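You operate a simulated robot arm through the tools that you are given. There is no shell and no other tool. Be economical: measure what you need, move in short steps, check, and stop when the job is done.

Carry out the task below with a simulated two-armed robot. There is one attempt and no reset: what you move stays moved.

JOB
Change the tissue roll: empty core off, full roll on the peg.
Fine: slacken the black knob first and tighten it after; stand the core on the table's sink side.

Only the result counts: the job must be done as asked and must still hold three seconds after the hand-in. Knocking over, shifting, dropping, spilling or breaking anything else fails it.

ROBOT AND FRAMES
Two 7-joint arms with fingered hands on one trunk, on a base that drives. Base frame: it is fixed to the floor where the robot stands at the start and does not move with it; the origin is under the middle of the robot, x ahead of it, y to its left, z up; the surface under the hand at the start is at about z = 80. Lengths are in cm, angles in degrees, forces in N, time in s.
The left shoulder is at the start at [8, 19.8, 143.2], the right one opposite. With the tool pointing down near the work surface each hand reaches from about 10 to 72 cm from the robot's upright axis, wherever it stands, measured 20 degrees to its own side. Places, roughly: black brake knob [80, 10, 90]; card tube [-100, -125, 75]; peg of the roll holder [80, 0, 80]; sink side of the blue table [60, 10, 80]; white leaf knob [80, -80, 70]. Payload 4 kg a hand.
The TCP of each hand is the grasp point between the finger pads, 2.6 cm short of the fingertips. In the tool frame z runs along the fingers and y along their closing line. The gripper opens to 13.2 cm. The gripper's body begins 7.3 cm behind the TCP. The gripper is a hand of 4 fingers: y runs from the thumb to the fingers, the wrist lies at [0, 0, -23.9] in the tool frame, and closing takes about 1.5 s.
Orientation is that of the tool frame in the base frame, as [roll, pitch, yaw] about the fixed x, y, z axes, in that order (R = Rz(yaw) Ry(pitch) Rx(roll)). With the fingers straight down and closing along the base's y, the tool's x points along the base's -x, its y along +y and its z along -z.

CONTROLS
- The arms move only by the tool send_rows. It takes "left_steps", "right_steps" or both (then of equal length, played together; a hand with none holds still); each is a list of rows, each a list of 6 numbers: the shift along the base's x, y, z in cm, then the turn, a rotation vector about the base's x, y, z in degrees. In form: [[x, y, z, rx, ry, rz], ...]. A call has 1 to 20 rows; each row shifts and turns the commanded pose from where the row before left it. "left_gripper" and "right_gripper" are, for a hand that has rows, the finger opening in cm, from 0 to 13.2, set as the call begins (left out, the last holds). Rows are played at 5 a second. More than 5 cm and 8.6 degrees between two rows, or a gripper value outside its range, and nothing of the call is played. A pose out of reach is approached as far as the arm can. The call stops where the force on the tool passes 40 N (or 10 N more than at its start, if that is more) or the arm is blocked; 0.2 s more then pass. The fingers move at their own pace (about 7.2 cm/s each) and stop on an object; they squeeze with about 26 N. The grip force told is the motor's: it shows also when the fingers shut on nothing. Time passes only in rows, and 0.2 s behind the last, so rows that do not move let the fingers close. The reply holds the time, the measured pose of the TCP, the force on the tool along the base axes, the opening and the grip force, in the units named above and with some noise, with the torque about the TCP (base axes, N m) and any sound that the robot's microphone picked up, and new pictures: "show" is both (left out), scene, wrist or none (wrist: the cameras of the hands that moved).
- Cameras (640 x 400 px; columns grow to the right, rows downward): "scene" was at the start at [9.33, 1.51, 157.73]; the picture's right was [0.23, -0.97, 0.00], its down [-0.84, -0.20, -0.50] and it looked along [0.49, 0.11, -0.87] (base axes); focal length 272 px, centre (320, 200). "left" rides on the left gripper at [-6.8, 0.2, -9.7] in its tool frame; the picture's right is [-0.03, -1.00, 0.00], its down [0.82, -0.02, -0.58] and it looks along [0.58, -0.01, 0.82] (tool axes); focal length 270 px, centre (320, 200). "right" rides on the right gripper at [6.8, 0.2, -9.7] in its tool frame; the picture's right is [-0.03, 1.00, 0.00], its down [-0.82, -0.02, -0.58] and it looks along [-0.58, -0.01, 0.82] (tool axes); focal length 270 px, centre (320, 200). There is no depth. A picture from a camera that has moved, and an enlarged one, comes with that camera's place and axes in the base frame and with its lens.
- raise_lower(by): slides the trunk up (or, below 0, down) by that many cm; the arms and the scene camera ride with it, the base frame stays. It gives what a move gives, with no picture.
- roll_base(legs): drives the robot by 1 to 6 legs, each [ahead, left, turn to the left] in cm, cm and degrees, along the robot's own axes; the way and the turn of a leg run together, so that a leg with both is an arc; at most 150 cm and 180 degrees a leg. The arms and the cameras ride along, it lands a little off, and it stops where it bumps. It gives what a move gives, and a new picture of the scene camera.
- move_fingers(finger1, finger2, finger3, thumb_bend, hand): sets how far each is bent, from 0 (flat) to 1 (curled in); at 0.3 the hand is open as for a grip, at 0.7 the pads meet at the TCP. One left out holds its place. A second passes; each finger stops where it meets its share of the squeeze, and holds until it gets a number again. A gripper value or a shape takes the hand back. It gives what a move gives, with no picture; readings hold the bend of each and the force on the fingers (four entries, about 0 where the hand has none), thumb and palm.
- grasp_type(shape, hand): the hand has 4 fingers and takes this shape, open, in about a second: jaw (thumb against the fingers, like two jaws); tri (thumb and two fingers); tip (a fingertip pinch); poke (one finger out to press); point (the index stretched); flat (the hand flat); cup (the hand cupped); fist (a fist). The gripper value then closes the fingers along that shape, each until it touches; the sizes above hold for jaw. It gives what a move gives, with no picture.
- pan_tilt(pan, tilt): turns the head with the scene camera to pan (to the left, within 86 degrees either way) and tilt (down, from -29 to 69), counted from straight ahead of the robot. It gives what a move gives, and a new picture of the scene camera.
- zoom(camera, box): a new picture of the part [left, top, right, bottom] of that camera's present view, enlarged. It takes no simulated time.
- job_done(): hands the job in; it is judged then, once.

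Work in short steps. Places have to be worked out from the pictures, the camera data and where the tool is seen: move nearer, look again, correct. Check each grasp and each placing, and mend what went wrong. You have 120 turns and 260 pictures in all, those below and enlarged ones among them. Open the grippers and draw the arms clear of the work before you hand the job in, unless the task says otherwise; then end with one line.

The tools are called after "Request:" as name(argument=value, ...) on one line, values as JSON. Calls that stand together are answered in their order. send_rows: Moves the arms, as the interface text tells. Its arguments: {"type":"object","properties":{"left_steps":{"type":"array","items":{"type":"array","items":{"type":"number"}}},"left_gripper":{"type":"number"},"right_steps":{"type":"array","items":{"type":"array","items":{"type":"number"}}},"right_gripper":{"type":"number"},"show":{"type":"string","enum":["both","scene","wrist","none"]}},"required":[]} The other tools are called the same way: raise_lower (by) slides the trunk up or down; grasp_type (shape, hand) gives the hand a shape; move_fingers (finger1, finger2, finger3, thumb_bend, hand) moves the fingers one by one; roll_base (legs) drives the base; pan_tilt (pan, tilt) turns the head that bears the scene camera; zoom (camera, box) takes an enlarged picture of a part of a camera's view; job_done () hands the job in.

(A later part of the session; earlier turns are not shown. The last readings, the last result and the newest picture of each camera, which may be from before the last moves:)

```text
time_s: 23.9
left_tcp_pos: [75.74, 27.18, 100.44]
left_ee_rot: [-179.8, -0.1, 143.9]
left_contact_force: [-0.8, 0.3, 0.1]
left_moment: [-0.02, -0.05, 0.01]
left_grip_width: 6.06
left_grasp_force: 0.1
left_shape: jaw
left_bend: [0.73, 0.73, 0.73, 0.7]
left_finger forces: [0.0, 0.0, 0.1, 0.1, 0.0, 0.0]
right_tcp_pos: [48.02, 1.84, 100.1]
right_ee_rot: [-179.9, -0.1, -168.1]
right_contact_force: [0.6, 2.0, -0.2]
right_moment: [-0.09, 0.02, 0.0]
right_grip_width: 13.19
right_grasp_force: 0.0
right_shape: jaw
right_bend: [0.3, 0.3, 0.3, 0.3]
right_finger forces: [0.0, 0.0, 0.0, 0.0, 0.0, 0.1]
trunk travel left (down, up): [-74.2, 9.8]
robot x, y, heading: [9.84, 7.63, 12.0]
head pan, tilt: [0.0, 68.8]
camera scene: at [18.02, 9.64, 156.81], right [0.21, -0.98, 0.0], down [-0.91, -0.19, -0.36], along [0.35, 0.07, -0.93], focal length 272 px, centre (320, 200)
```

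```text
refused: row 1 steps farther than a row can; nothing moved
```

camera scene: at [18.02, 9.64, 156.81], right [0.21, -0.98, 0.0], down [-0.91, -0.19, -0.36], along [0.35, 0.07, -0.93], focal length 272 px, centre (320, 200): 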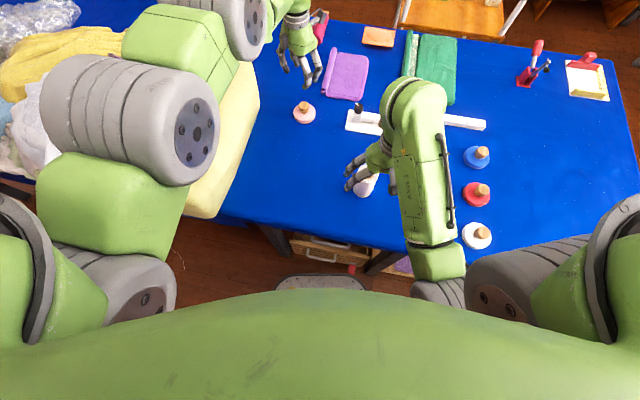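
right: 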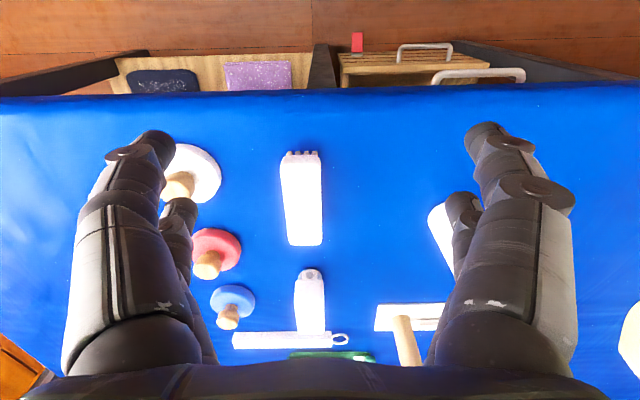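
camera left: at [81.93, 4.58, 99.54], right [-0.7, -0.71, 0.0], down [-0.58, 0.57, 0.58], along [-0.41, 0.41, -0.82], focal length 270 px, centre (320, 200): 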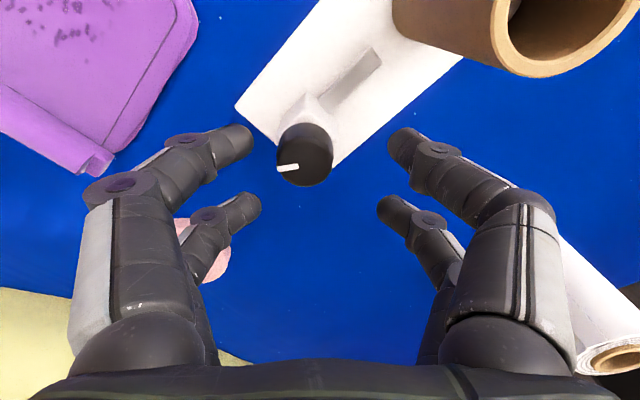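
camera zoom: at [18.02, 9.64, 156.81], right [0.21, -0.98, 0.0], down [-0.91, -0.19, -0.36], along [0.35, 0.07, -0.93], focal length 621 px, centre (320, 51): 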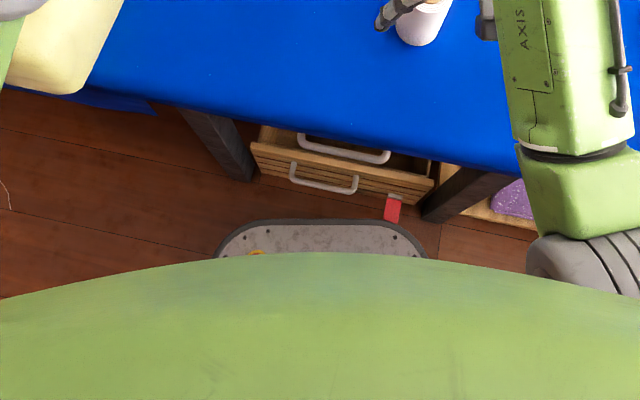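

Steps were slightly too long; I use smaller ones.

Request:
send_rows(right_steps=[[3, -2.5, 1, 0, 0, 0], [3, -2.5, 1, 0, 0, 0], [3, -2.5, 1, 0, 0, 0], [3, -2, 1, 0, 0, 0], [3, -1, 0, 0, 0, 0], [0, 0, 0, 0, 0, 0], [0, 0, 0, 0, 0, 0], [0, 0, 0, 0, 0, 0]], show="scene")

```text
time_s: 25.9
left_tcp_pos: [75.41, 29.11, 100.31]
left_ee_rot: [-179.8, -0.3, 144.9]
left_contact_force: [0.3, 0.1, 0.7]
left_moment: [-0.05, -0.07, 0.02]
left_grip_width: 6.02
left_grasp_force: 0.0
left_shape: jaw
left_bend: [0.73, 0.73, 0.73, 0.7]
left_finger forces: [0.0, 0.0, 0.0, 0.1, 0.0, 0.0]
right_tcp_pos: [64.27, -6.52, 102.87]
right_ee_rot: [-179.9, -0.1, -167.0]
right_contact_force: [-0.8, 0.5, 0.2]
right_moment: [-0.02, 0.02, 0.04]
right_grip_width: 13.19
right_grasp_force: 0.1
right_shape: jaw
right_bend: [0.3, 0.3, 0.3, 0.3]
right_finger forces: [0.0, 0.0, 0.0, 0.0, 0.1, 0.0]
right hand out of reach, approached as far as the arm can: row 1, 2
trunk travel left (down, up): [-74.2, 9.8]
robot x, y, heading: [9.98, 8.36, 12.8]
head pan, tilt: [0.0, 68.8]
stopped in row 8 (right hand): the arm was blocked; the commanded pose is now the measured one
camera scene: at [18.09, 10.42, 156.8], right [0.23, -0.97, 0.0], down [-0.91, -0.21, -0.36], along [0.35, 0.08, -0.93], focal length 272 px, centre (320, 200)
```

scene: 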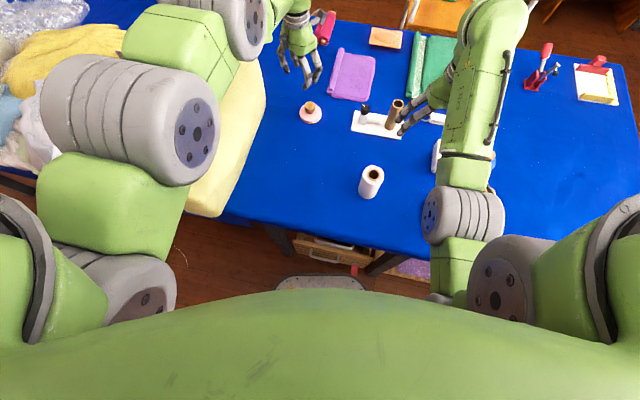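

Right elbow is now lifted. Try the small reverse and straightening again.

Request:
roll_base(legs=[[-3, 0, 0], [0, -6, -12]])

```text
time_s: 26.6
left_tcp_pos: [74.99, 29.78, 100.38]
left_ee_rot: [-179.8, -0.4, 145.1]
left_contact_force: [-0.3, 0.0, -0.3]
left_moment: [0.0, 0.02, 0.01]
left_grip_width: 6.04
left_grasp_force: 0.0
left_shape: jaw
left_bend: [0.73, 0.73, 0.73, 0.7]
left_finger forces: [0.1, 0.0, 0.1, 0.0, 0.0, 0.0]
right_tcp_pos: [63.94, -6.02, 102.65]
right_ee_rot: [-179.9, -0.1, -166.7]
right_contact_force: [-1.0, 0.0, -0.1]
right_moment: [-0.01, 0.0, 0.0]
right_grip_width: 13.18
right_grasp_force: 0.1
right_shape: jaw
right_bend: [0.3, 0.3, 0.3, 0.3]
right_finger forces: [0.0, 0.1, 0.0, 0.0, 0.0, 0.0]
trunk travel left (down, up): [-74.2, 9.8]
robot x, y, heading: [9.75, 8.72, 13.1]
head pan, tilt: [0.0, 68.8]
stopped in leg 1: the robot was blocked; the commanded pose is now the measured one
camera scene: at [17.83, 10.71, 156.79], right [0.23, -0.97, 0.0], down [-0.91, -0.21, -0.36], along [0.35, 0.08, -0.93], focal length 272 px, centre (320, 200)
```

scene: 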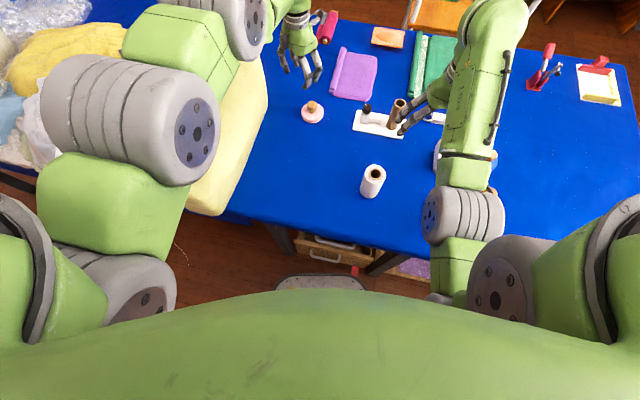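

Not the right arm. I raise the trunk fully: it lifts the left arm off the laundry if that's what is touching.

Request:
raise_lower(by=9.5)

Request:
roll_base(legs=[[0, 0, -6]])

```text
time_s: 27.9
left_tcp_pos: [75.0, 29.74, 109.81]
left_ee_rot: [-179.8, -0.3, 145.2]
left_contact_force: [0.8, -0.2, 0.2]
left_moment: [0.08, 0.05, 0.03]
left_grip_width: 6.05
left_grasp_force: 0.1
left_shape: jaw
left_bend: [0.73, 0.73, 0.73, 0.7]
left_finger forces: [0.1, 0.0, 0.0, 0.0, 0.1, 0.0]
right_tcp_pos: [63.89, -6.06, 112.28]
right_ee_rot: [-179.9, -0.1, -166.8]
right_contact_force: [-1.4, -0.9, 0.8]
right_moment: [0.04, -0.03, 0.0]
right_grip_width: 13.21
right_grasp_force: 0.1
right_shape: jaw
right_bend: [0.3, 0.3, 0.3, 0.3]
right_finger forces: [0.0, 0.1, 0.0, 0.0, 0.0, 0.1]
trunk travel left (down, up): [-83.7, 0.3]
robot x, y, heading: [9.47, 8.76, 13.4]
head pan, tilt: [0.0, 68.8]
```

```text
time_s: 28.6
left_tcp_pos: [74.91, 29.74, 109.93]
left_ee_rot: [-179.7, -0.4, 145.1]
left_contact_force: [0.3, -0.1, 0.5]
left_moment: [0.01, -0.02, 0.01]
left_grip_width: 6.06
left_grasp_force: 0.0
left_shape: jaw
left_bend: [0.73, 0.73, 0.73, 0.7]
left_finger forces: [0.0, 0.0, 0.0, 0.1, 0.0, 0.0]
right_tcp_pos: [63.94, -6.24, 112.33]
right_ee_rot: [-179.9, -0.1, -166.7]
right_contact_force: [0.1, -0.2, 0.6]
right_moment: [0.0, -0.01, -0.01]
right_grip_width: 13.19
right_grasp_force: 0.0
right_shape: jaw
right_bend: [0.3, 0.3, 0.3, 0.3]
right_finger forces: [0.0, 0.0, 0.0, 0.1, 0.0, 0.0]
trunk travel left (down, up): [-83.7, 0.3]
robot x, y, heading: [9.53, 9.02, 13.6]
head pan, tilt: [0.0, 68.8]
stopped in leg 1: the robot was blocked; the commanded pose is now the measured one
camera scene: at [17.65, 10.77, 166.3], right [0.23, -0.97, 0.0], down [-0.91, -0.21, -0.36], along [0.35, 0.08, -0.93], focal length 272 px, centre (320, 200)
```

scene: 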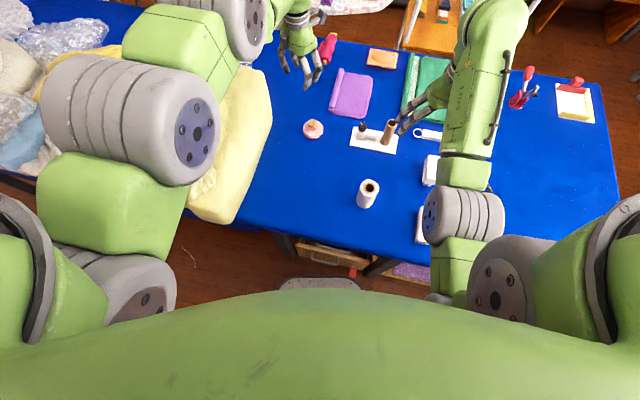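

Still blocked, now turning right. Let me look on both sides and behind as far as the head turns.

Request:
pan_tilt(pan=86, tilt=55)

Request:
pan_tilt(pan=-86, tilt=55)

```text
time_s: 30.1
left_tcp_pos: [74.93, 29.76, 109.88]
left_ee_rot: [-179.8, -0.3, 145.0]
left_contact_force: [0.0, -0.4, 0.0]
left_moment: [0.0, 0.02, 0.02]
left_grip_width: 6.03
left_grasp_force: 0.1
left_shape: jaw
left_bend: [0.73, 0.73, 0.73, 0.7]
left_finger forces: [0.0, 0.0, 0.0, 0.1, 0.0, 0.0]
right_tcp_pos: [63.92, -6.13, 112.17]
right_ee_rot: [-179.9, -0.1, -166.6]
right_contact_force: [0.4, 0.1, 0.3]
right_moment: [-0.01, 0.0, -0.04]
right_grip_width: 13.18
right_grasp_force: 0.0
right_shape: jaw
right_bend: [0.3, 0.3, 0.3, 0.3]
right_finger forces: [0.0, 0.1, 0.0, 0.0, 0.0, 0.0]
trunk travel left (down, up): [-83.7, 0.3]
robot x, y, heading: [9.77, 8.7, 13.3]
head pan, tilt: [85.9, 55.0]
camera scene: at [11.07, 16.62, 167.85], right [0.99, 0.16, 0.0], down [0.13, -0.81, -0.57], along [-0.09, 0.57, -0.82], focal length 272 px, centre (320, 200)
```

scene: 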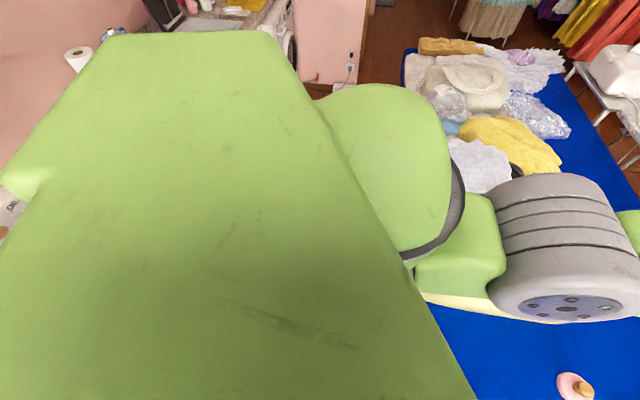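

```text
time_s: 32.8
left_tcp_pos: [74.87, 29.78, 109.89]
left_ee_rot: [-179.8, -0.4, 145.2]
left_contact_force: [1.1, 0.3, -0.5]
left_moment: [-0.01, 0.01, 0.02]
left_grip_width: 6.03
left_grasp_force: 0.0
left_shape: jaw
left_bend: [0.73, 0.73, 0.73, 0.7]
left_finger forces: [0.0, 0.0, 0.1, 0.1, 0.0, 0.0]
right_tcp_pos: [63.83, -6.09, 112.26]
right_ee_rot: [-179.9, -0.1, -166.7]
right_contact_force: [-0.1, 0.8, -1.7]
right_moment: [-0.03, 0.02, 0.0]
right_grip_width: 13.18
right_grasp_force: 0.0
right_shape: jaw
right_bend: [0.3, 0.3, 0.3, 0.3]
right_finger forces: [0.0, 0.0, 0.0, 0.1, 0.0, 0.0]
trunk travel left (down, up): [-83.7, 0.3]
robot x, y, heading: [9.21, 8.5, 13.4]
head pan, tilt: [-85.9, 55.0]
camera scene: at [14.36, 2.62, 167.85], right [-0.95, -0.3, 0.0], down [-0.24, 0.78, -0.57], along [0.17, -0.55, -0.82], focal length 272 px, centre (320, 200)
```

scene: 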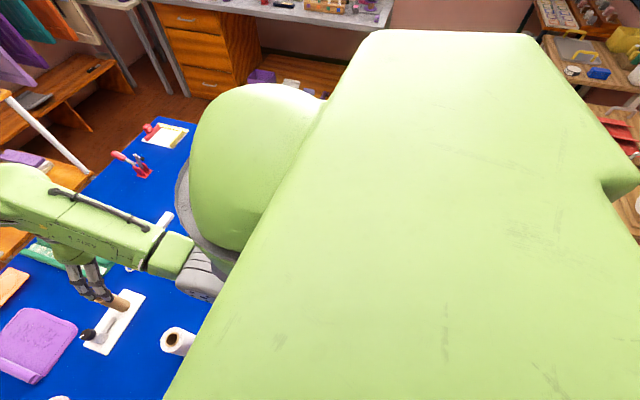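

Heading has been steady since raising. Try a straight reverse again.

Request:
roll_base(legs=[[-6, 0, 0]])

```text
time_s: 33.7
left_tcp_pos: [70.43, 28.59, 108.99]
left_ee_rot: [-179.4, -0.8, 145.0]
left_contact_force: [0.5, 0.3, 1.0]
left_moment: [-0.02, 0.12, -0.04]
left_grip_width: 6.06
left_grasp_force: 0.1
left_shape: jaw
left_bend: [0.73, 0.73, 0.73, 0.7]
left_finger forces: [0.0, 0.0, 0.0, 0.0, 0.1, 0.0]
right_tcp_pos: [59.26, -7.14, 111.66]
right_ee_rot: [-179.9, -0.7, -166.7]
right_contact_force: [0.5, 0.2, 0.0]
right_moment: [-0.04, 0.1, 0.01]
right_grip_width: 13.19
right_grasp_force: 0.0
right_shape: jaw
right_bend: [0.3, 0.3, 0.3, 0.3]
right_finger forces: [0.0, 0.0, 0.0, 0.0, 0.0, 0.0]
trunk travel left (down, up): [-83.7, 0.3]
robot x, y, heading: [3.64, 7.51, 13.4]
head pan, tilt: [-85.9, 55.0]
camera scene: at [10.43, 1.69, 167.78], right [-0.95, -0.3, 0.01], down [-0.25, 0.78, -0.57], along [0.16, -0.55, -0.82], focal length 272 px, centre (320, 200)
```

scene: 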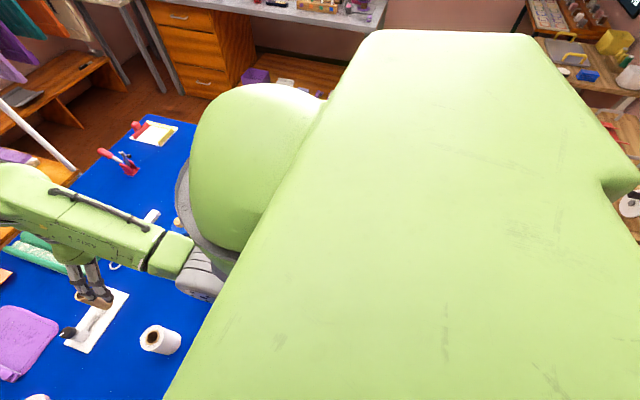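

Free now. Straighten the heading and shift right (hands are above everything).

Request:
roll_base(legs=[[0, 0, -13.4], [0, -8, 0]])

Request:
pan_tilt(pan=0, tilt=69)

```text
time_s: 35.6
left_tcp_pos: [72.27, 5.78, 109.92]
left_ee_rot: [-179.4, 0.1, 131.6]
left_contact_force: [0.3, 1.5, 0.6]
left_moment: [-0.08, 0.0, -0.01]
left_grip_width: 6.03
left_grasp_force: 0.1
left_shape: jaw
left_bend: [0.73, 0.73, 0.73, 0.7]
left_finger forces: [0.0, 0.0, 0.0, 0.1, 0.1, 0.1]
right_tcp_pos: [53.1, -26.34, 112.61]
right_ee_rot: [-179.1, -0.1, 179.9]
right_contact_force: [0.2, 0.6, -0.4]
right_moment: [-0.11, 0.01, -0.01]
right_grip_width: 13.19
right_grasp_force: 0.1
right_shape: jaw
right_bend: [0.3, 0.3, 0.3, 0.3]
right_finger forces: [0.0, 0.0, 0.1, 0.0, 0.0, 0.1]
trunk travel left (down, up): [-83.7, 0.3]
robot x, y, heading: [3.97, -0.36, -0.3]
head pan, tilt: [-85.9, 55.0]
camera scene: at [6.94, -5.69, 167.93], right [-1.0, -0.07, 0.0], down [-0.05, 0.81, -0.58], along [0.04, -0.58, -0.81], focal length 272 px, centre (320, 200)
```

scene: 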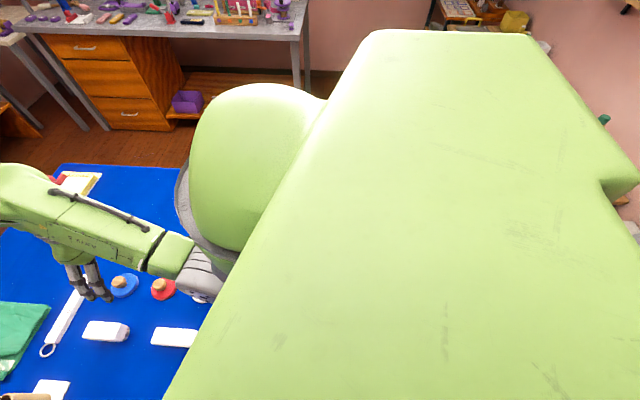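

```text
time_s: 37.2
left_tcp_pos: [72.37, 4.77, 109.81]
left_ee_rot: [-179.7, -0.4, 131.6]
left_contact_force: [0.2, 0.8, -0.4]
left_moment: [-0.03, 0.01, 0.0]
left_grip_width: 6.04
left_grasp_force: 0.1
left_shape: jaw
left_bend: [0.73, 0.73, 0.73, 0.7]
left_finger forces: [0.1, 0.0, 0.0, 0.0, 0.0, 0.0]
right_tcp_pos: [53.24, -27.54, 112.24]
right_ee_rot: [-179.9, -0.1, 179.7]
right_contact_force: [0.4, -0.7, 0.4]
right_moment: [-0.02, 0.02, 0.01]
right_grip_width: 13.23
right_grasp_force: 0.1
right_shape: jaw
right_bend: [0.3, 0.3, 0.3, 0.3]
right_finger forces: [0.0, 0.1, 0.1, 0.0, 0.1, 0.0]
trunk travel left (down, up): [-83.7, 0.3]
robot x, y, heading: [3.81, -0.42, -0.4]
head pan, tilt: [0.0, 68.8]
camera scene: at [12.21, -0.4, 166.3], right [-0.01, -1.0, 0.0], down [-0.93, 0.01, -0.36], along [0.36, 0.0, -0.93], focal length 272 px, centre (320, 200)
```

scene: 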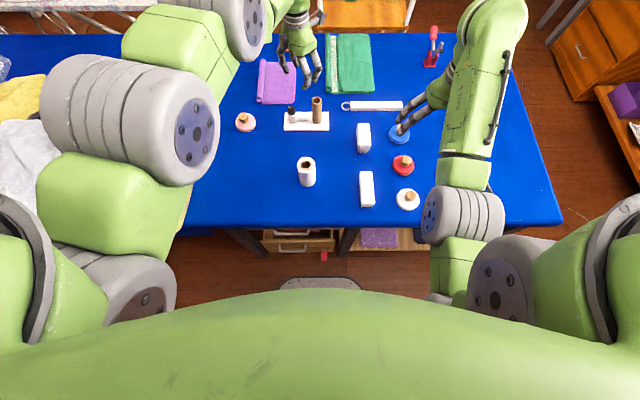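

Everything is in place and arms are extended (elbows up). Drive ahead 8.5 cm.

Request:
roll_base(legs=[[8.5, 0, 0.4]])

```text
time_s: 38.3
left_tcp_pos: [76.76, 6.62, 110.07]
left_ee_rot: [-179.9, -0.3, 132.0]
left_contact_force: [-1.7, 0.2, -0.1]
left_moment: [-0.01, -0.11, -0.01]
left_grip_width: 6.06
left_grasp_force: 0.1
left_shape: jaw
left_bend: [0.73, 0.73, 0.73, 0.7]
left_finger forces: [0.0, 0.0, 0.0, 0.0, 0.1, 0.0]
right_tcp_pos: [57.66, -25.76, 112.53]
right_ee_rot: [-179.9, 0.0, -179.9]
right_contact_force: [1.6, 0.7, -0.5]
right_moment: [-0.08, 0.08, 0.02]
right_grip_width: 13.19
right_grasp_force: 0.1
right_shape: jaw
right_bend: [0.3, 0.3, 0.3, 0.3]
right_finger forces: [0.0, 0.1, 0.0, 0.0, 0.0, 0.0]
trunk travel left (down, up): [-83.7, 0.3]
robot x, y, heading: [8.26, 1.29, 0.5]
head pan, tilt: [0.0, 68.8]
camera scene: at [16.48, 1.24, 166.34], right [0.0, -1.0, 0.0], down [-0.93, 0.0, -0.36], along [0.36, 0.0, -0.93], focal length 272 px, centre (320, 200)
```

scene: 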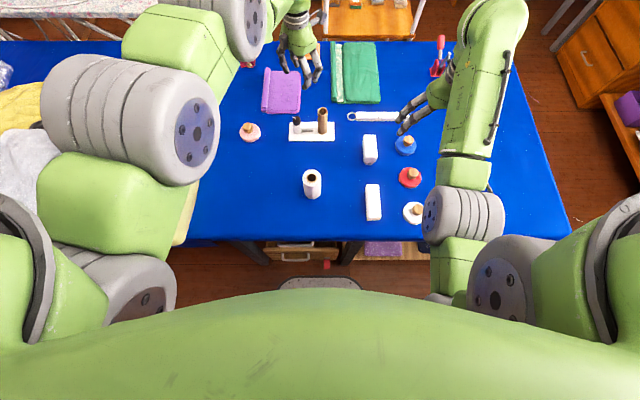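

I'm at x≈8.3. I keep it here and instead lower the trunk in stages with hands compensating, which extends the reach.

Request:
raise_lower(by=-12)

Request:
send_rows(left_steps=[[0.4, 0.8, 2, 0, 0, 0], [0.4, 0.8, 2, 0, 0, 0], [0.4, 0.8, 2, 0, 0, 0], [0, 0, 2, 0, 0, 0]], right_steps=[[0, 0, 2, 0, 0, 0], [0, 0, 2, 0, 0, 0], [0, 0, 2, 0, 0, 0], [0, 0, 2, 0, 0, 0]], show="none")

Request:
raise_lower(by=-10)

Request:
pan_tilt(pan=10, tilt=50)

```text
time_s: 39.8
left_tcp_pos: [77.06, 8.81, 97.63]
left_ee_rot: [-179.7, -0.5, 133.4]
left_contact_force: [-1.7, 1.9, -0.1]
left_moment: [-0.13, -0.1, 0.01]
left_grip_width: 6.05
left_grasp_force: 0.1
left_shape: jaw
left_bend: [0.73, 0.73, 0.73, 0.7]
left_finger forces: [0.0, 0.0, 0.0, 0.0, 0.0, 0.0]
right_tcp_pos: [58.99, -24.1, 100.16]
right_ee_rot: [-179.9, -0.2, -178.5]
right_contact_force: [2.3, 1.3, -0.8]
right_moment: [-0.1, 0.15, -0.04]
right_grip_width: 13.19
right_grasp_force: 0.1
right_shape: jaw
right_bend: [0.3, 0.3, 0.3, 0.3]
right_finger forces: [0.0, 0.1, 0.0, 0.1, 0.0, 0.0]
trunk travel left (down, up): [-71.7, 12.3]
robot x, y, heading: [8.37, 2.06, 1.3]
head pan, tilt: [0.0, 68.8]
```

```text
time_s: 41.0
left_tcp_pos: [77.78, 13.4, 105.76]
left_ee_rot: [-179.7, -0.4, 134.3]
left_contact_force: [0.8, 0.9, -0.2]
left_moment: [-0.1, -0.04, 0.01]
left_grip_width: 6.05
left_grasp_force: 0.1
left_shape: jaw
left_bend: [0.73, 0.73, 0.73, 0.7]
left_finger forces: [0.0, 0.0, 0.0, 0.0, 0.0, 0.0]
right_tcp_pos: [61.61, -22.78, 105.88]
right_ee_rot: [179.9, -0.1, -177.6]
right_contact_force: [0.1, 0.1, -0.2]
right_moment: [-0.07, 0.05, 0.0]
right_grip_width: 13.21
right_grasp_force: 0.0
right_shape: jaw
right_bend: [0.3, 0.3, 0.3, 0.3]
right_finger forces: [0.0, 0.0, 0.0, 0.0, 0.0, 0.0]
right hand out of reach, approached as far as the arm can: row 2, 3, 4
trunk travel left (down, up): [-71.7, 12.3]
robot x, y, heading: [8.59, 2.61, 2.2]
head pan, tilt: [0.0, 68.8]
stopped in row 4 (left hand): the arm was blocked; the commanded pose is now the measured one
```

```text
time_s: 42.3
left_tcp_pos: [77.82, 12.87, 95.9]
left_ee_rot: [-179.7, -0.5, 133.9]
left_contact_force: [-0.3, -0.6, 0.5]
left_moment: [0.0, 0.02, 0.01]
left_grip_width: 6.02
left_grasp_force: 0.1
left_shape: jaw
left_bend: [0.73, 0.73, 0.73, 0.7]
left_finger forces: [0.0, 0.0, 0.0, 0.0, 0.0, 0.0]
right_tcp_pos: [61.51, -23.14, 96.01]
right_ee_rot: [-179.9, -0.1, -177.9]
right_contact_force: [-0.2, -0.3, -0.5]
right_moment: [0.02, -0.02, -0.02]
right_grip_width: 13.22
right_grasp_force: 0.0
right_shape: jaw
right_bend: [0.3, 0.3, 0.3, 0.3]
right_finger forces: [0.1, 0.1, 0.0, 0.0, 0.1, 0.0]
trunk travel left (down, up): [-61.7, 22.3]
robot x, y, heading: [8.33, 2.46, 2.1]
head pan, tilt: [0.0, 68.8]
```

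```text
time_s: 43.1
left_tcp_pos: [77.87, 12.98, 95.83]
left_ee_rot: [-179.7, -0.6, 134.0]
left_contact_force: [0.1, -0.6, 0.9]
left_moment: [0.01, 0.06, 0.0]
left_grip_width: 6.05
left_grasp_force: 0.2
left_shape: jaw
left_bend: [0.73, 0.73, 0.73, 0.7]
left_finger forces: [0.1, 0.0, 0.0, 0.0, 0.0, 0.1]
right_tcp_pos: [61.55, -23.06, 95.91]
right_ee_rot: [-180.0, -0.1, -177.9]
right_contact_force: [0.2, -1.7, -0.3]
right_moment: [0.04, 0.01, -0.02]
right_grip_width: 13.19
right_grasp_force: 0.1
right_shape: jaw
right_bend: [0.3, 0.3, 0.3, 0.3]
right_finger forces: [0.0, 0.0, 0.0, 0.0, 0.0, 0.1]
trunk travel left (down, up): [-61.7, 22.3]
robot x, y, heading: [8.66, 2.28, 1.9]
head pan, tilt: [10.0, 50.0]
camera scene: at [18.83, 4.16, 146.49], right [0.21, -0.98, 0.0], down [-0.75, -0.16, -0.64], along [0.63, 0.13, -0.77], focal length 272 px, centre (320, 200)
```

scene: 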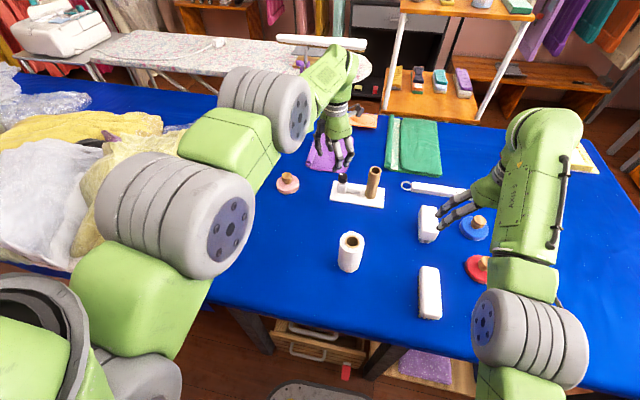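

Stable now. Move left hand over the knob ([78.4, 9.4]) and down to z≈92.

Request:
send_rows(left_steps=[[0.3, -1.8, 0, 0, 0, 0], [0.3, -1.8, 0, 0, 0, 0], [0, 0, -2, 0, 0, 0], [0, 0, -1.5, 0, 0, 0]], show="wrist")

```text
time_s: 44.1
left_tcp_pos: [78.52, 11.2, 92.32]
left_ee_rot: [-179.6, -0.4, 135.1]
left_contact_force: [0.5, 0.4, 0.6]
left_moment: [-0.05, -0.07, 0.04]
left_grip_width: 6.08
left_grasp_force: 0.1
left_shape: jaw
left_bend: [0.73, 0.73, 0.73, 0.7]
left_finger forces: [0.1, 0.0, 0.0, 0.0, 0.0, 0.1]
right_tcp_pos: [62.07, -21.51, 96.06]
right_ee_rot: [-179.9, -0.1, -176.8]
right_contact_force: [0.4, 1.5, 0.1]
right_moment: [-0.09, 0.11, -0.02]
right_grip_width: 13.19
right_grasp_force: 0.0
right_shape: jaw
right_bend: [0.3, 0.3, 0.3, 0.3]
right_finger forces: [0.1, 0.1, 0.0, 0.0, 0.0, 0.0]
trunk travel left (down, up): [-61.7, 22.3]
robot x, y, heading: [8.19, 2.94, 3.2]
head pan, tilt: [10.0, 50.0]
camera left: at [83.65, 6.35, 101.85], right [-0.69, -0.72, 0.01], down [-0.59, 0.56, 0.58], along [-0.43, 0.4, -0.81], focal length 270 px, centre (320, 200)
```

left: 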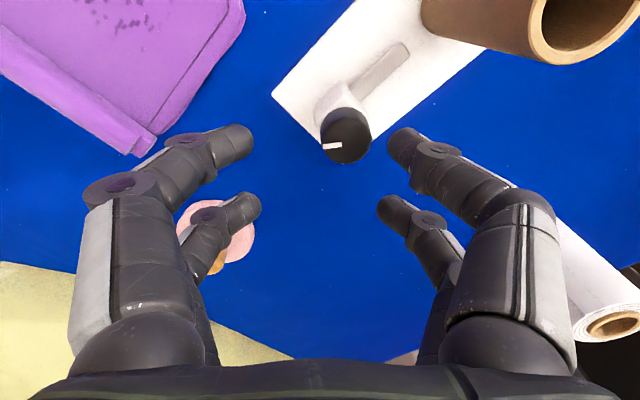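

The base still creeps left, so it's touching something (likely the table leg). I lift the hand and back off 2.5 cm, straightening.

Request:
send_rows(left_steps=[[0, 0, 2, 0, 0, 0], [0, 0, 2, 0, 0, 0], [0, 0, 2, 0, 0, 0]], show="none")

Request:
roll_base(legs=[[-2.5, 0, 0], [0, -2, -3]])

```text
time_s: 45.1
left_tcp_pos: [78.46, 12.43, 98.44]
left_ee_rot: [-179.7, -0.5, 135.6]
left_contact_force: [0.1, -1.3, 1.3]
left_moment: [0.06, 0.07, 0.03]
left_grip_width: 6.07
left_grasp_force: 0.1
left_shape: jaw
left_bend: [0.73, 0.73, 0.73, 0.7]
left_finger forces: [0.0, 0.1, 0.0, 0.0, 0.0, 0.0]
right_tcp_pos: [62.16, -20.41, 96.02]
right_ee_rot: [-180.0, -0.1, -176.3]
right_contact_force: [0.3, -0.6, 0.2]
right_moment: [0.03, -0.03, 0.02]
right_grip_width: 13.2
right_grasp_force: 0.0
right_shape: jaw
right_bend: [0.3, 0.3, 0.3, 0.3]
right_finger forces: [0.1, 0.0, 0.1, 0.0, 0.0, 0.0]
trunk travel left (down, up): [-61.7, 22.3]
robot x, y, heading: [8.47, 3.85, 3.9]
head pan, tilt: [10.0, 50.0]
stopped in row 3 (left hand): the arm was blocked; the commanded pose is now the measured one
```

```text
time_s: 45.8
left_tcp_pos: [78.32, 12.85, 98.34]
left_ee_rot: [-179.6, -0.4, 135.7]
left_contact_force: [0.1, -0.3, 0.0]
left_moment: [0.03, -0.02, 0.0]
left_grip_width: 6.07
left_grasp_force: 0.0
left_shape: jaw
left_bend: [0.73, 0.73, 0.73, 0.7]
left_finger forces: [0.0, 0.0, 0.1, 0.1, 0.0, 0.0]
right_tcp_pos: [62.1, -20.1, 96.02]
right_ee_rot: [-179.9, -0.1, -176.2]
right_contact_force: [-0.4, 0.2, -0.8]
right_moment: [0.0, 0.0, -0.01]
right_grip_width: 13.2
right_grasp_force: 0.1
right_shape: jaw
right_bend: [0.3, 0.3, 0.3, 0.3]
right_finger forces: [0.0, 0.0, 0.0, 0.1, 0.0, 0.0]
trunk travel left (down, up): [-61.7, 22.3]
robot x, y, heading: [8.74, 3.39, 4.1]
head pan, tilt: [10.0, 50.0]
stopped in leg 1: the robot was blocked; the commanded pose is now the measured one
camera scene: at [18.62, 5.72, 146.49], right [0.24, -0.97, 0.0], down [-0.74, -0.18, -0.64], along [0.62, 0.15, -0.77], focal length 272 px, centre (320, 200)
```

scene: 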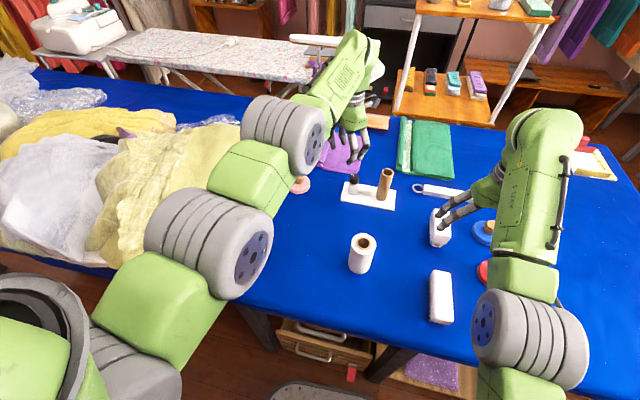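

Try reversing again now that the commanded pose is reset.

Request:
roll_base(legs=[[-4, 0, 0]])

```text
time_s: 46.7
left_tcp_pos: [74.99, 12.49, 97.87]
left_ee_rot: [-179.4, -0.7, 135.7]
left_contact_force: [0.3, -0.2, 0.2]
left_moment: [0.02, 0.04, 0.01]
left_grip_width: 6.04
left_grasp_force: 0.0
left_shape: jaw
left_bend: [0.73, 0.73, 0.73, 0.7]
left_finger forces: [0.0, 0.0, 0.1, 0.1, 0.0, 0.0]
right_tcp_pos: [59.01, -20.37, 95.56]
right_ee_rot: [-179.8, -0.6, -176.0]
right_contact_force: [0.4, 0.6, -1.0]
right_moment: [0.01, 0.05, 0.02]
right_grip_width: 13.18
right_grasp_force: 0.0
right_shape: jaw
right_bend: [0.3, 0.3, 0.3, 0.3]
right_finger forces: [0.0, 0.0, 0.1, 0.0, 0.0, 0.0]
trunk travel left (down, up): [-61.7, 22.3]
robot x, y, heading: [4.54, 3.26, 4.0]
head pan, tilt: [10.0, 50.0]
camera scene: at [15.7, 5.47, 146.4], right [0.24, -0.97, 0.0], down [-0.75, -0.18, -0.64], along [0.62, 0.15, -0.77], focal length 272 px, centre (320, 200)
```

scene: 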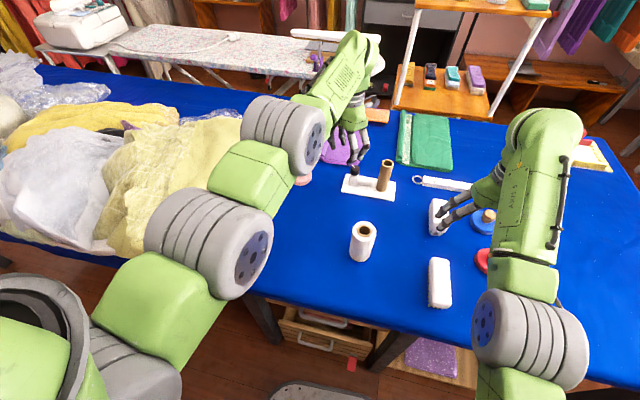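

Freed (x=4.5). Now straighten, then go forward only 2 cm, staying short of the contact point.

Request:
roll_base(legs=[[0, -1, -4], [2, 0, 0]])

```text
time_s: 47.9
left_tcp_pos: [76.51, 6.28, 98.69]
left_ee_rot: [-179.9, -0.2, 131.6]
left_contact_force: [-0.1, -0.7, 0.7]
left_moment: [-0.02, -0.02, 0.01]
left_grip_width: 6.05
left_grasp_force: 0.0
left_shape: jaw
left_bend: [0.73, 0.73, 0.73, 0.7]
left_finger forces: [0.1, 0.0, 0.0, 0.1, 0.0, 0.0]
right_tcp_pos: [58.15, -25.29, 96.09]
right_ee_rot: [-179.9, 0.0, 179.8]
right_contact_force: [0.0, 0.1, -0.4]
right_moment: [0.04, -0.06, 0.0]
right_grip_width: 13.18
right_grasp_force: 0.0
right_shape: jaw
right_bend: [0.3, 0.3, 0.3, 0.3]
right_finger forces: [0.2, 0.1, 0.0, 0.1, 0.1, 0.0]
trunk travel left (down, up): [-61.7, 22.3]
robot x, y, heading: [6.62, 2.23, -0.4]
head pan, tilt: [10.0, 50.0]
camera scene: at [16.31, 3.49, 146.55], right [0.17, -0.99, 0.0], down [-0.75, -0.13, -0.65], along [0.64, 0.11, -0.76], focal length 272 px, centre (320, 200)
```

scene: 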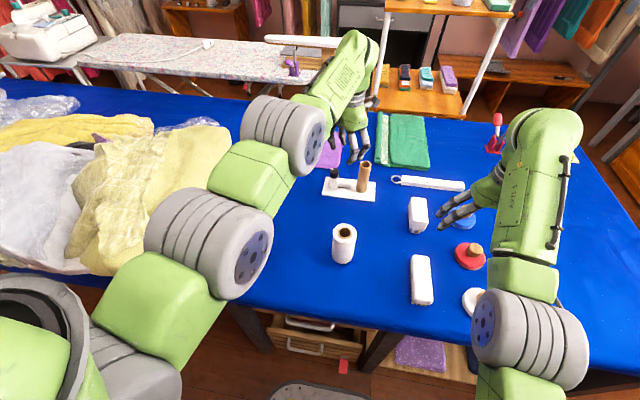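

Good, no block. Move the left hand over the knob and lower to z≈93.

Request:
send_rows(left_steps=[[0.9, 1.5, 0, 0, 0, 0], [0.9, 1.6, 0, 0, 0, 0], [0, 0, -2, 0, 0, 0], [0, 0, -2, 0, 0, 0], [0, 0, -2, 0, 0, 0]], show="wrist")

```text
time_s: 49.1
left_tcp_pos: [77.54, 9.57, 92.58]
left_ee_rot: [-179.6, -0.4, 131.6]
left_contact_force: [1.1, -0.2, -0.3]
left_moment: [-0.03, 0.01, 0.0]
left_grip_width: 6.05
left_grasp_force: 0.0
left_shape: jaw
left_bend: [0.73, 0.73, 0.73, 0.7]
left_finger forces: [0.0, 0.1, 0.0, 0.0, 0.1, 0.1]
left hand out of reach, approached as far as the arm can: row 1, 2
right_tcp_pos: [58.5, -25.17, 95.98]
right_ee_rot: [-179.9, -0.1, 179.8]
right_contact_force: [-0.1, 0.5, 0.3]
right_moment: [0.0, 0.02, 0.01]
right_grip_width: 13.18
right_grasp_force: 0.1
right_shape: jaw
right_bend: [0.3, 0.3, 0.3, 0.3]
right_finger forces: [0.0, 0.0, 0.0, 0.0, 0.0, 0.0]
trunk travel left (down, up): [-61.7, 22.3]
robot x, y, heading: [6.36, 2.13, 0.0]
head pan, tilt: [10.0, 50.0]
camera left: at [82.31, 4.48, 102.05], right [-0.73, -0.68, 0.0], down [-0.55, 0.6, 0.58], along [-0.4, 0.42, -0.81], focal length 270 px, centre (320, 200)
```

left: 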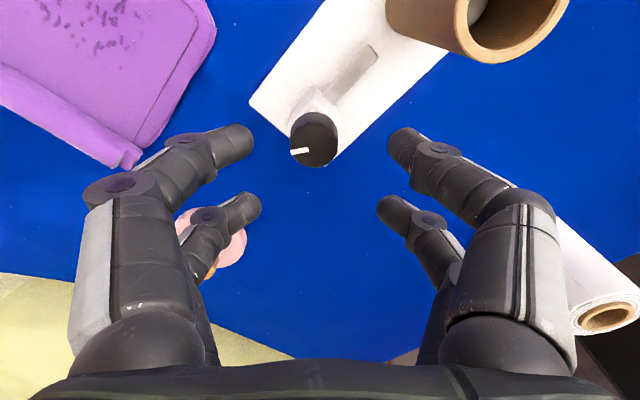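

Steady now, but at the reach limit. Turning the robot right by 12° brings the left shoulder forward; I lift the hand and do that.

Request:
send_rows(left_steps=[[0, 0, 2, 0, 0, 0], [0, 0, 2, 0, 0, 0], [0, 0, 2.5, 0, 0, 0]], show="none")

Request:
roll_base(legs=[[0, 4, -12]])

```text
time_s: 49.9
left_tcp_pos: [77.4, 9.55, 98.94]
left_ee_rot: [-179.8, -0.5, 131.6]
left_contact_force: [0.1, 0.8, -0.2]
left_moment: [-0.01, 0.03, 0.01]
left_grip_width: 6.03
left_grasp_force: 0.0
left_shape: jaw
left_bend: [0.73, 0.73, 0.73, 0.7]
left_finger forces: [0.0, 0.0, 0.0, 0.0, 0.0, 0.0]
right_tcp_pos: [58.55, -25.27, 95.95]
right_ee_rot: [-179.9, 0.0, 179.7]
right_contact_force: [0.0, 0.1, -0.3]
right_moment: [0.0, 0.02, 0.02]
right_grip_width: 13.18
right_grasp_force: 0.1
right_shape: jaw
right_bend: [0.3, 0.3, 0.3, 0.3]
right_finger forces: [0.0, 0.0, 0.0, 0.1, 0.1, 0.0]
trunk travel left (down, up): [-61.7, 22.3]
robot x, y, heading: [6.49, 2.23, -0.1]
head pan, tilt: [10.0, 50.0]
```

```text
time_s: 51.1
left_tcp_pos: [77.77, -1.26, 98.87]
left_ee_rot: [-179.7, -0.4, 119.7]
left_contact_force: [-0.7, 0.9, -0.5]
left_moment: [-0.03, -0.01, -0.02]
left_grip_width: 6.02
left_grasp_force: 0.0
left_shape: jaw
left_bend: [0.73, 0.73, 0.73, 0.7]
left_finger forces: [0.0, 0.0, 0.1, 0.1, 0.0, 0.0]
right_tcp_pos: [52.12, -31.46, 96.01]
right_ee_rot: [-179.9, -0.1, 167.7]
right_contact_force: [0.4, 0.1, -0.1]
right_moment: [0.04, -0.02, 0.01]
right_grip_width: 13.2
right_grasp_force: 0.0
right_shape: jaw
right_bend: [0.3, 0.3, 0.3, 0.3]
right_finger forces: [0.0, 0.1, 0.0, 0.1, 0.0, 0.1]
trunk travel left (down, up): [-61.7, 22.3]
robot x, y, heading: [7.15, 6.44, -12.1]
head pan, tilt: [10.0, 50.0]
camera scene: at [17.35, 5.37, 146.5], right [-0.04, -1.0, 0.0], down [-0.77, 0.03, -0.64], along [0.64, -0.02, -0.77], focal length 272 px, centre (320, 200)
```

scene: 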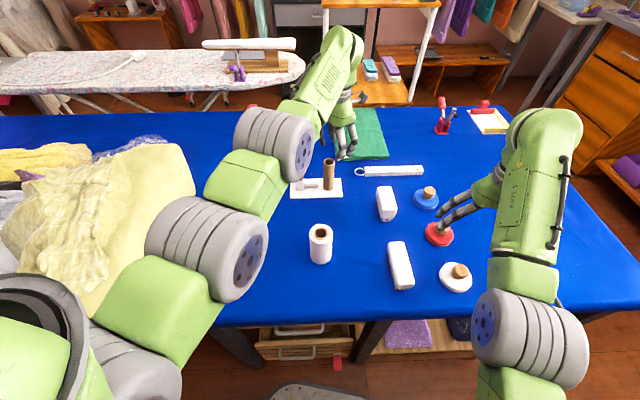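

Now move the left hand back over the knob, then lower.

Request:
send_rows(left_steps=[[0.2, 3.6, 0, 0, 0, 0], [0.2, 3.6, 0, 0, 0, 0], [0.3, 3.5, 0, 0, 0, 0], [0, 0, -2, 0, 0, 0], [0, 0, -2, 0, 0, 0], [0, 0, -2, 0, 0, 0]], show="wrist")

```text
time_s: 52.5
left_tcp_pos: [80.1, 7.62, 92.52]
left_ee_rot: [-179.7, -0.3, 119.6]
left_contact_force: [0.4, -0.4, 0.8]
left_moment: [0.01, 0.0, -0.03]
left_grip_width: 6.03
left_grasp_force: 0.1
left_shape: jaw
left_bend: [0.73, 0.73, 0.73, 0.7]
left_finger forces: [0.0, 0.1, 0.1, 0.0, 0.1, 0.1]
left hand out of reach, approached as far as the arm can: row 2
right_tcp_pos: [52.05, -31.49, 96.02]
right_ee_rot: [-179.9, 0.0, 167.8]
right_contact_force: [-1.0, 1.0, -0.5]
right_moment: [-0.01, 0.04, -0.02]
right_grip_width: 13.19
right_grasp_force: 0.1
right_shape: jaw
right_bend: [0.3, 0.3, 0.3, 0.3]
right_finger forces: [0.1, 0.0, 0.0, 0.0, 0.0, 0.0]
trunk travel left (down, up): [-61.7, 22.3]
robot x, y, heading: [6.76, 6.27, -12.2]
head pan, tilt: [10.0, 50.0]
camera left: at [83.59, 1.76, 102.14], right [-0.86, -0.52, 0.0], down [-0.42, 0.7, 0.58], along [-0.3, 0.5, -0.81], focal length 270 px, centre (320, 200)
```

left: 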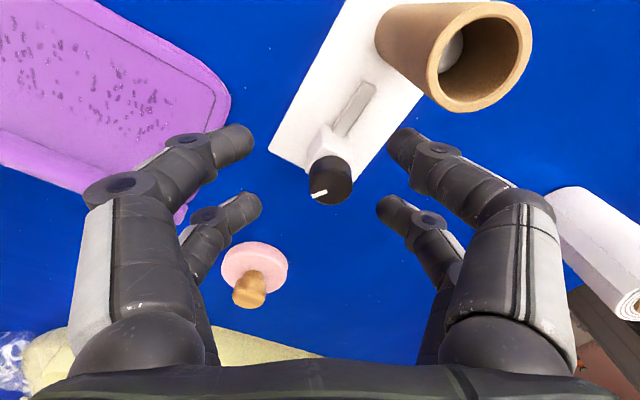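

Knob now triangulates to ≈[78.55, 9.0]; the TCP is at [80.1, 7.6]. Correct by (-1.5,+1.4) and lower to z≈90.

Request:
send_rows(left_steps=[[-0.8, 0.7, 0, 0, 0, 0], [-0.7, 0.7, -1, 0, 0, 0], [0, 0, -1.5, 0, 0, 0]], show="wrist")

```text
time_s: 53.3
left_tcp_pos: [79.6, 8.88, 89.99]
left_ee_rot: [-179.7, -0.3, 119.6]
left_contact_force: [0.9, -1.6, -0.6]
left_moment: [-0.03, 0.03, 0.01]
left_grip_width: 6.04
left_grasp_force: 0.0
left_shape: jaw
left_bend: [0.73, 0.73, 0.73, 0.7]
left_finger forces: [0.0, 0.0, 0.1, 0.1, 0.0, 0.0]
left hand out of reach, approached as far as the arm can: row 1, 2
right_tcp_pos: [52.08, -31.45, 95.89]
right_ee_rot: [-179.9, -0.2, 167.8]
right_contact_force: [0.5, 0.4, 0.2]
right_moment: [0.03, -0.01, 0.0]
right_grip_width: 13.19
right_grasp_force: 0.0
right_shape: jaw
right_bend: [0.3, 0.3, 0.3, 0.3]
right_finger forces: [0.0, 0.1, 0.1, 0.0, 0.0, 0.1]
trunk travel left (down, up): [-61.7, 22.3]
robot x, y, heading: [6.68, 6.28, -12.3]
head pan, tilt: [10.0, 50.0]
camera left: at [83.3, 2.9, 99.54], right [-0.86, -0.52, 0.01], down [-0.42, 0.7, 0.58], along [-0.31, 0.5, -0.81], focal length 270 px, centre (320, 200)
```

left: 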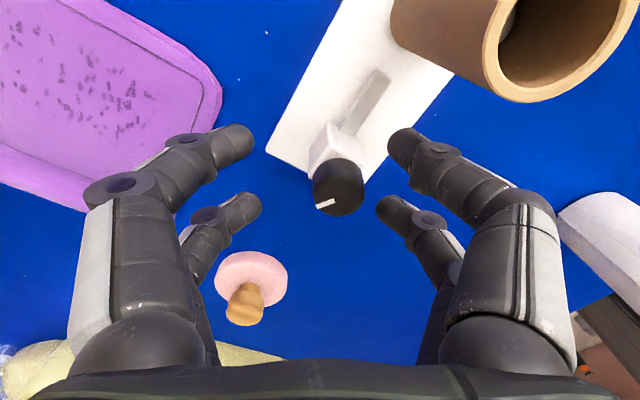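

Need about -1 cm in x. Then lower 1 cm more.

Request:
send_rows(left_steps=[[-0.5, 0, 0, 0, 0, 0], [-0.5, 0, 0, 0, 0, 0], [0, 0, -0.8, 0, 0, 0]], show="wrist")

```text
time_s: 54.1
left_tcp_pos: [79.4, 8.8, 89.22]
left_ee_rot: [-179.6, -0.5, 119.6]
left_contact_force: [1.4, 1.3, -0.2]
left_moment: [0.01, -0.01, -0.01]
left_grip_width: 6.01
left_grasp_force: 0.1
left_shape: jaw
left_bend: [0.73, 0.73, 0.73, 0.7]
left_finger forces: [0.0, 0.0, 0.0, 0.0, 0.0, 0.0]
left hand out of reach, approached as far as the arm can: row 1, 2
right_tcp_pos: [52.17, -31.54, 95.92]
right_ee_rot: [-179.8, -0.1, 167.8]
right_contact_force: [0.3, 0.4, -0.5]
right_moment: [0.03, 0.0, 0.02]
right_grip_width: 13.17
right_grasp_force: 0.1
right_shape: jaw
right_bend: [0.3, 0.3, 0.3, 0.3]
right_finger forces: [0.0, 0.1, 0.0, 0.0, 0.1, 0.0]
trunk travel left (down, up): [-61.7, 22.3]
robot x, y, heading: [6.8, 6.23, -12.1]
head pan, tilt: [10.0, 50.0]
camera left: at [83.03, 2.81, 98.77], right [-0.86, -0.52, 0.01], down [-0.42, 0.7, 0.58], along [-0.31, 0.5, -0.81], focal length 270 px, centre (320, 200)
```

left: 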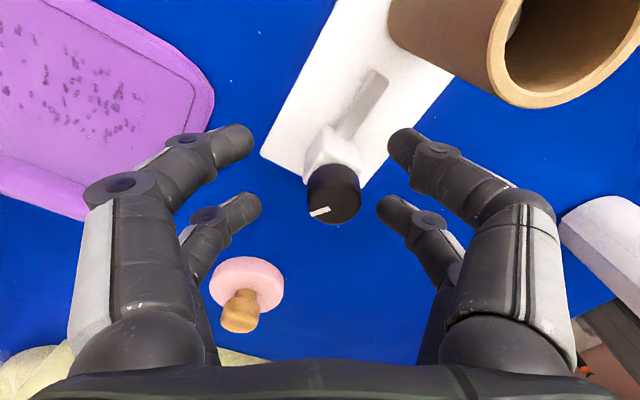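

The wrist seems near a joint limit at this yaw. I lift 2 cm, turn the tool back ccw 24° and retry the x correction.

Request:
send_rows(left_steps=[[0, 0, 2, 0, 0, 0], [0, 0, 0, 0, 0, 8], [0, 0, 0, 0, 0, 8], [0, 0, 0, 0, 0, 8], [0, 0, 0, 0, 0, 0]], show="wrist")

```text
time_s: 55.3
left_tcp_pos: [79.61, 8.65, 91.08]
left_ee_rot: [-179.7, -0.5, 143.7]
left_contact_force: [-1.0, 0.2, -0.7]
left_moment: [-0.03, 0.01, 0.0]
left_grip_width: 6.03
left_grasp_force: 0.0
left_shape: jaw
left_bend: [0.73, 0.73, 0.73, 0.7]
left_finger forces: [0.0, 0.1, 0.1, 0.0, 0.0, 0.0]
right_tcp_pos: [51.98, -31.47, 95.96]
right_ee_rot: [-179.9, -0.1, 167.8]
right_contact_force: [0.1, -0.9, 0.5]
right_moment: [-0.02, 0.03, -0.04]
right_grip_width: 13.19
right_grasp_force: 0.1
right_shape: jaw
right_bend: [0.3, 0.3, 0.3, 0.3]
right_finger forces: [0.1, 0.0, 0.0, 0.1, 0.0, 0.0]
trunk travel left (down, up): [-61.7, 22.3]
robot x, y, heading: [6.91, 6.37, -12.1]
head pan, tilt: [10.0, 50.0]
camera left: at [85.26, 4.6, 100.63], right [-0.57, -0.82, 0.01], down [-0.66, 0.47, 0.59], along [-0.48, 0.33, -0.81], focal length 270 px, centre (320, 200)
```

left: 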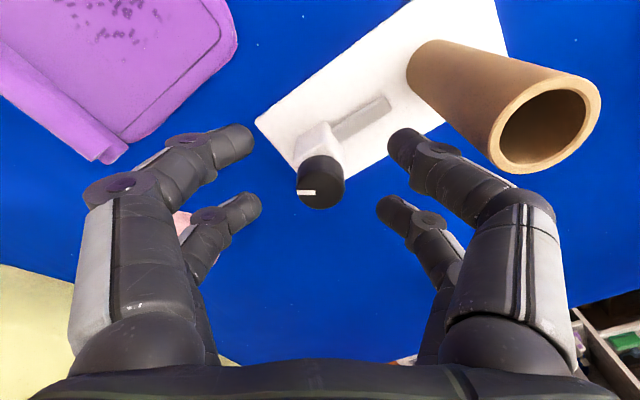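

No reach complaint now. Knob ≈[78.9, 9.0]; correct (-0.7,+0.35) and check.

Request:
send_rows(left_steps=[[-0.7, 0.35, 0, 0, 0, 0], [0, 0, -1, 0, 0, 0], [0, 0, -1, 0, 0, 0]], show="wrist")

```text
time_s: 56.1
left_tcp_pos: [79.56, 8.84, 89.02]
left_ee_rot: [-179.7, -0.4, 143.6]
left_contact_force: [-1.2, 0.4, 0.2]
left_moment: [-0.02, -0.04, 0.05]
left_grip_width: 6.04
left_grasp_force: 0.0
left_shape: jaw
left_bend: [0.73, 0.73, 0.73, 0.7]
left_finger forces: [0.0, 0.1, 0.0, 0.0, 0.1, 0.0]
left hand out of reach, approached as far as the arm can: row 1
right_tcp_pos: [52.18, -31.5, 95.96]
right_ee_rot: [-180.0, -0.1, 167.8]
right_contact_force: [0.4, -0.4, 0.8]
right_moment: [0.01, 0.02, -0.03]
right_grip_width: 13.21
right_grasp_force: 0.1
right_shape: jaw
right_bend: [0.3, 0.3, 0.3, 0.3]
right_finger forces: [0.1, 0.0, 0.0, 0.0, 0.0, 0.0]
trunk travel left (down, up): [-61.7, 22.3]
robot x, y, heading: [6.62, 6.19, -12.2]
head pan, tilt: [10.0, 50.0]
camera left: at [85.35, 4.88, 98.59], right [-0.57, -0.82, 0.01], down [-0.66, 0.47, 0.58], along [-0.48, 0.33, -0.81], focal length 270 px, centre (320, 200)
```

left: 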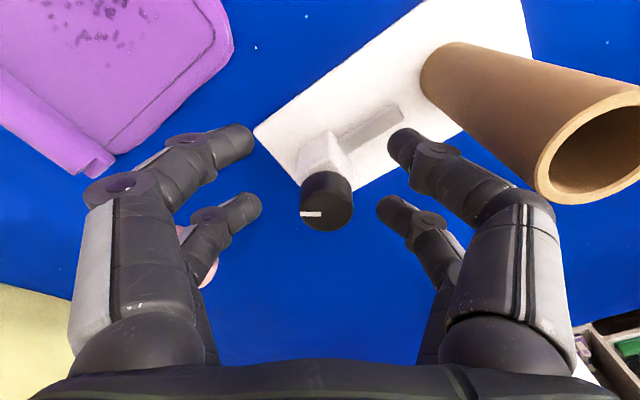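

The arm is practically straight, so pulling inward is singular. I lift and pull back several cm to bend the elbow, then move the base closer.

Request:
send_rows(left_steps=[[0, 0, 3, 0, 0, 0], [0, 0, 3, 0, 0, 0], [-3, 1, 2, 0, 0, 0], [-4, 1, 1, 0, 0, 0], [-4, 1, 0, 0, 0, 0], [0, 0, 0, 0, 0, 0]], show="none")

```text
time_s: 57.5
left_tcp_pos: [79.79, 8.89, 96.88]
left_ee_rot: [-179.7, -0.5, 143.6]
left_contact_force: [0.3, 0.0, 0.7]
left_moment: [-0.02, 0.01, -0.02]
left_grip_width: 6.03
left_grasp_force: 0.1
left_shape: jaw
left_bend: [0.73, 0.73, 0.73, 0.7]
left_finger forces: [0.0, 0.0, 0.0, 0.0, 0.0, 0.0]
left hand out of reach, approached as far as the arm can: row 3, 4, 5
right_tcp_pos: [52.05, -31.51, 96.05]
right_ee_rot: [-179.9, -0.1, 167.8]
right_contact_force: [0.6, -0.9, -0.3]
right_moment: [0.01, 0.03, 0.04]
right_grip_width: 13.19
right_grasp_force: 0.0
right_shape: jaw
right_bend: [0.3, 0.3, 0.3, 0.3]
right_finger forces: [0.1, 0.0, 0.1, 0.1, 0.0, 0.0]
trunk travel left (down, up): [-61.7, 22.3]
robot x, y, heading: [6.64, 6.19, -12.2]
head pan, tilt: [10.0, 50.0]
```

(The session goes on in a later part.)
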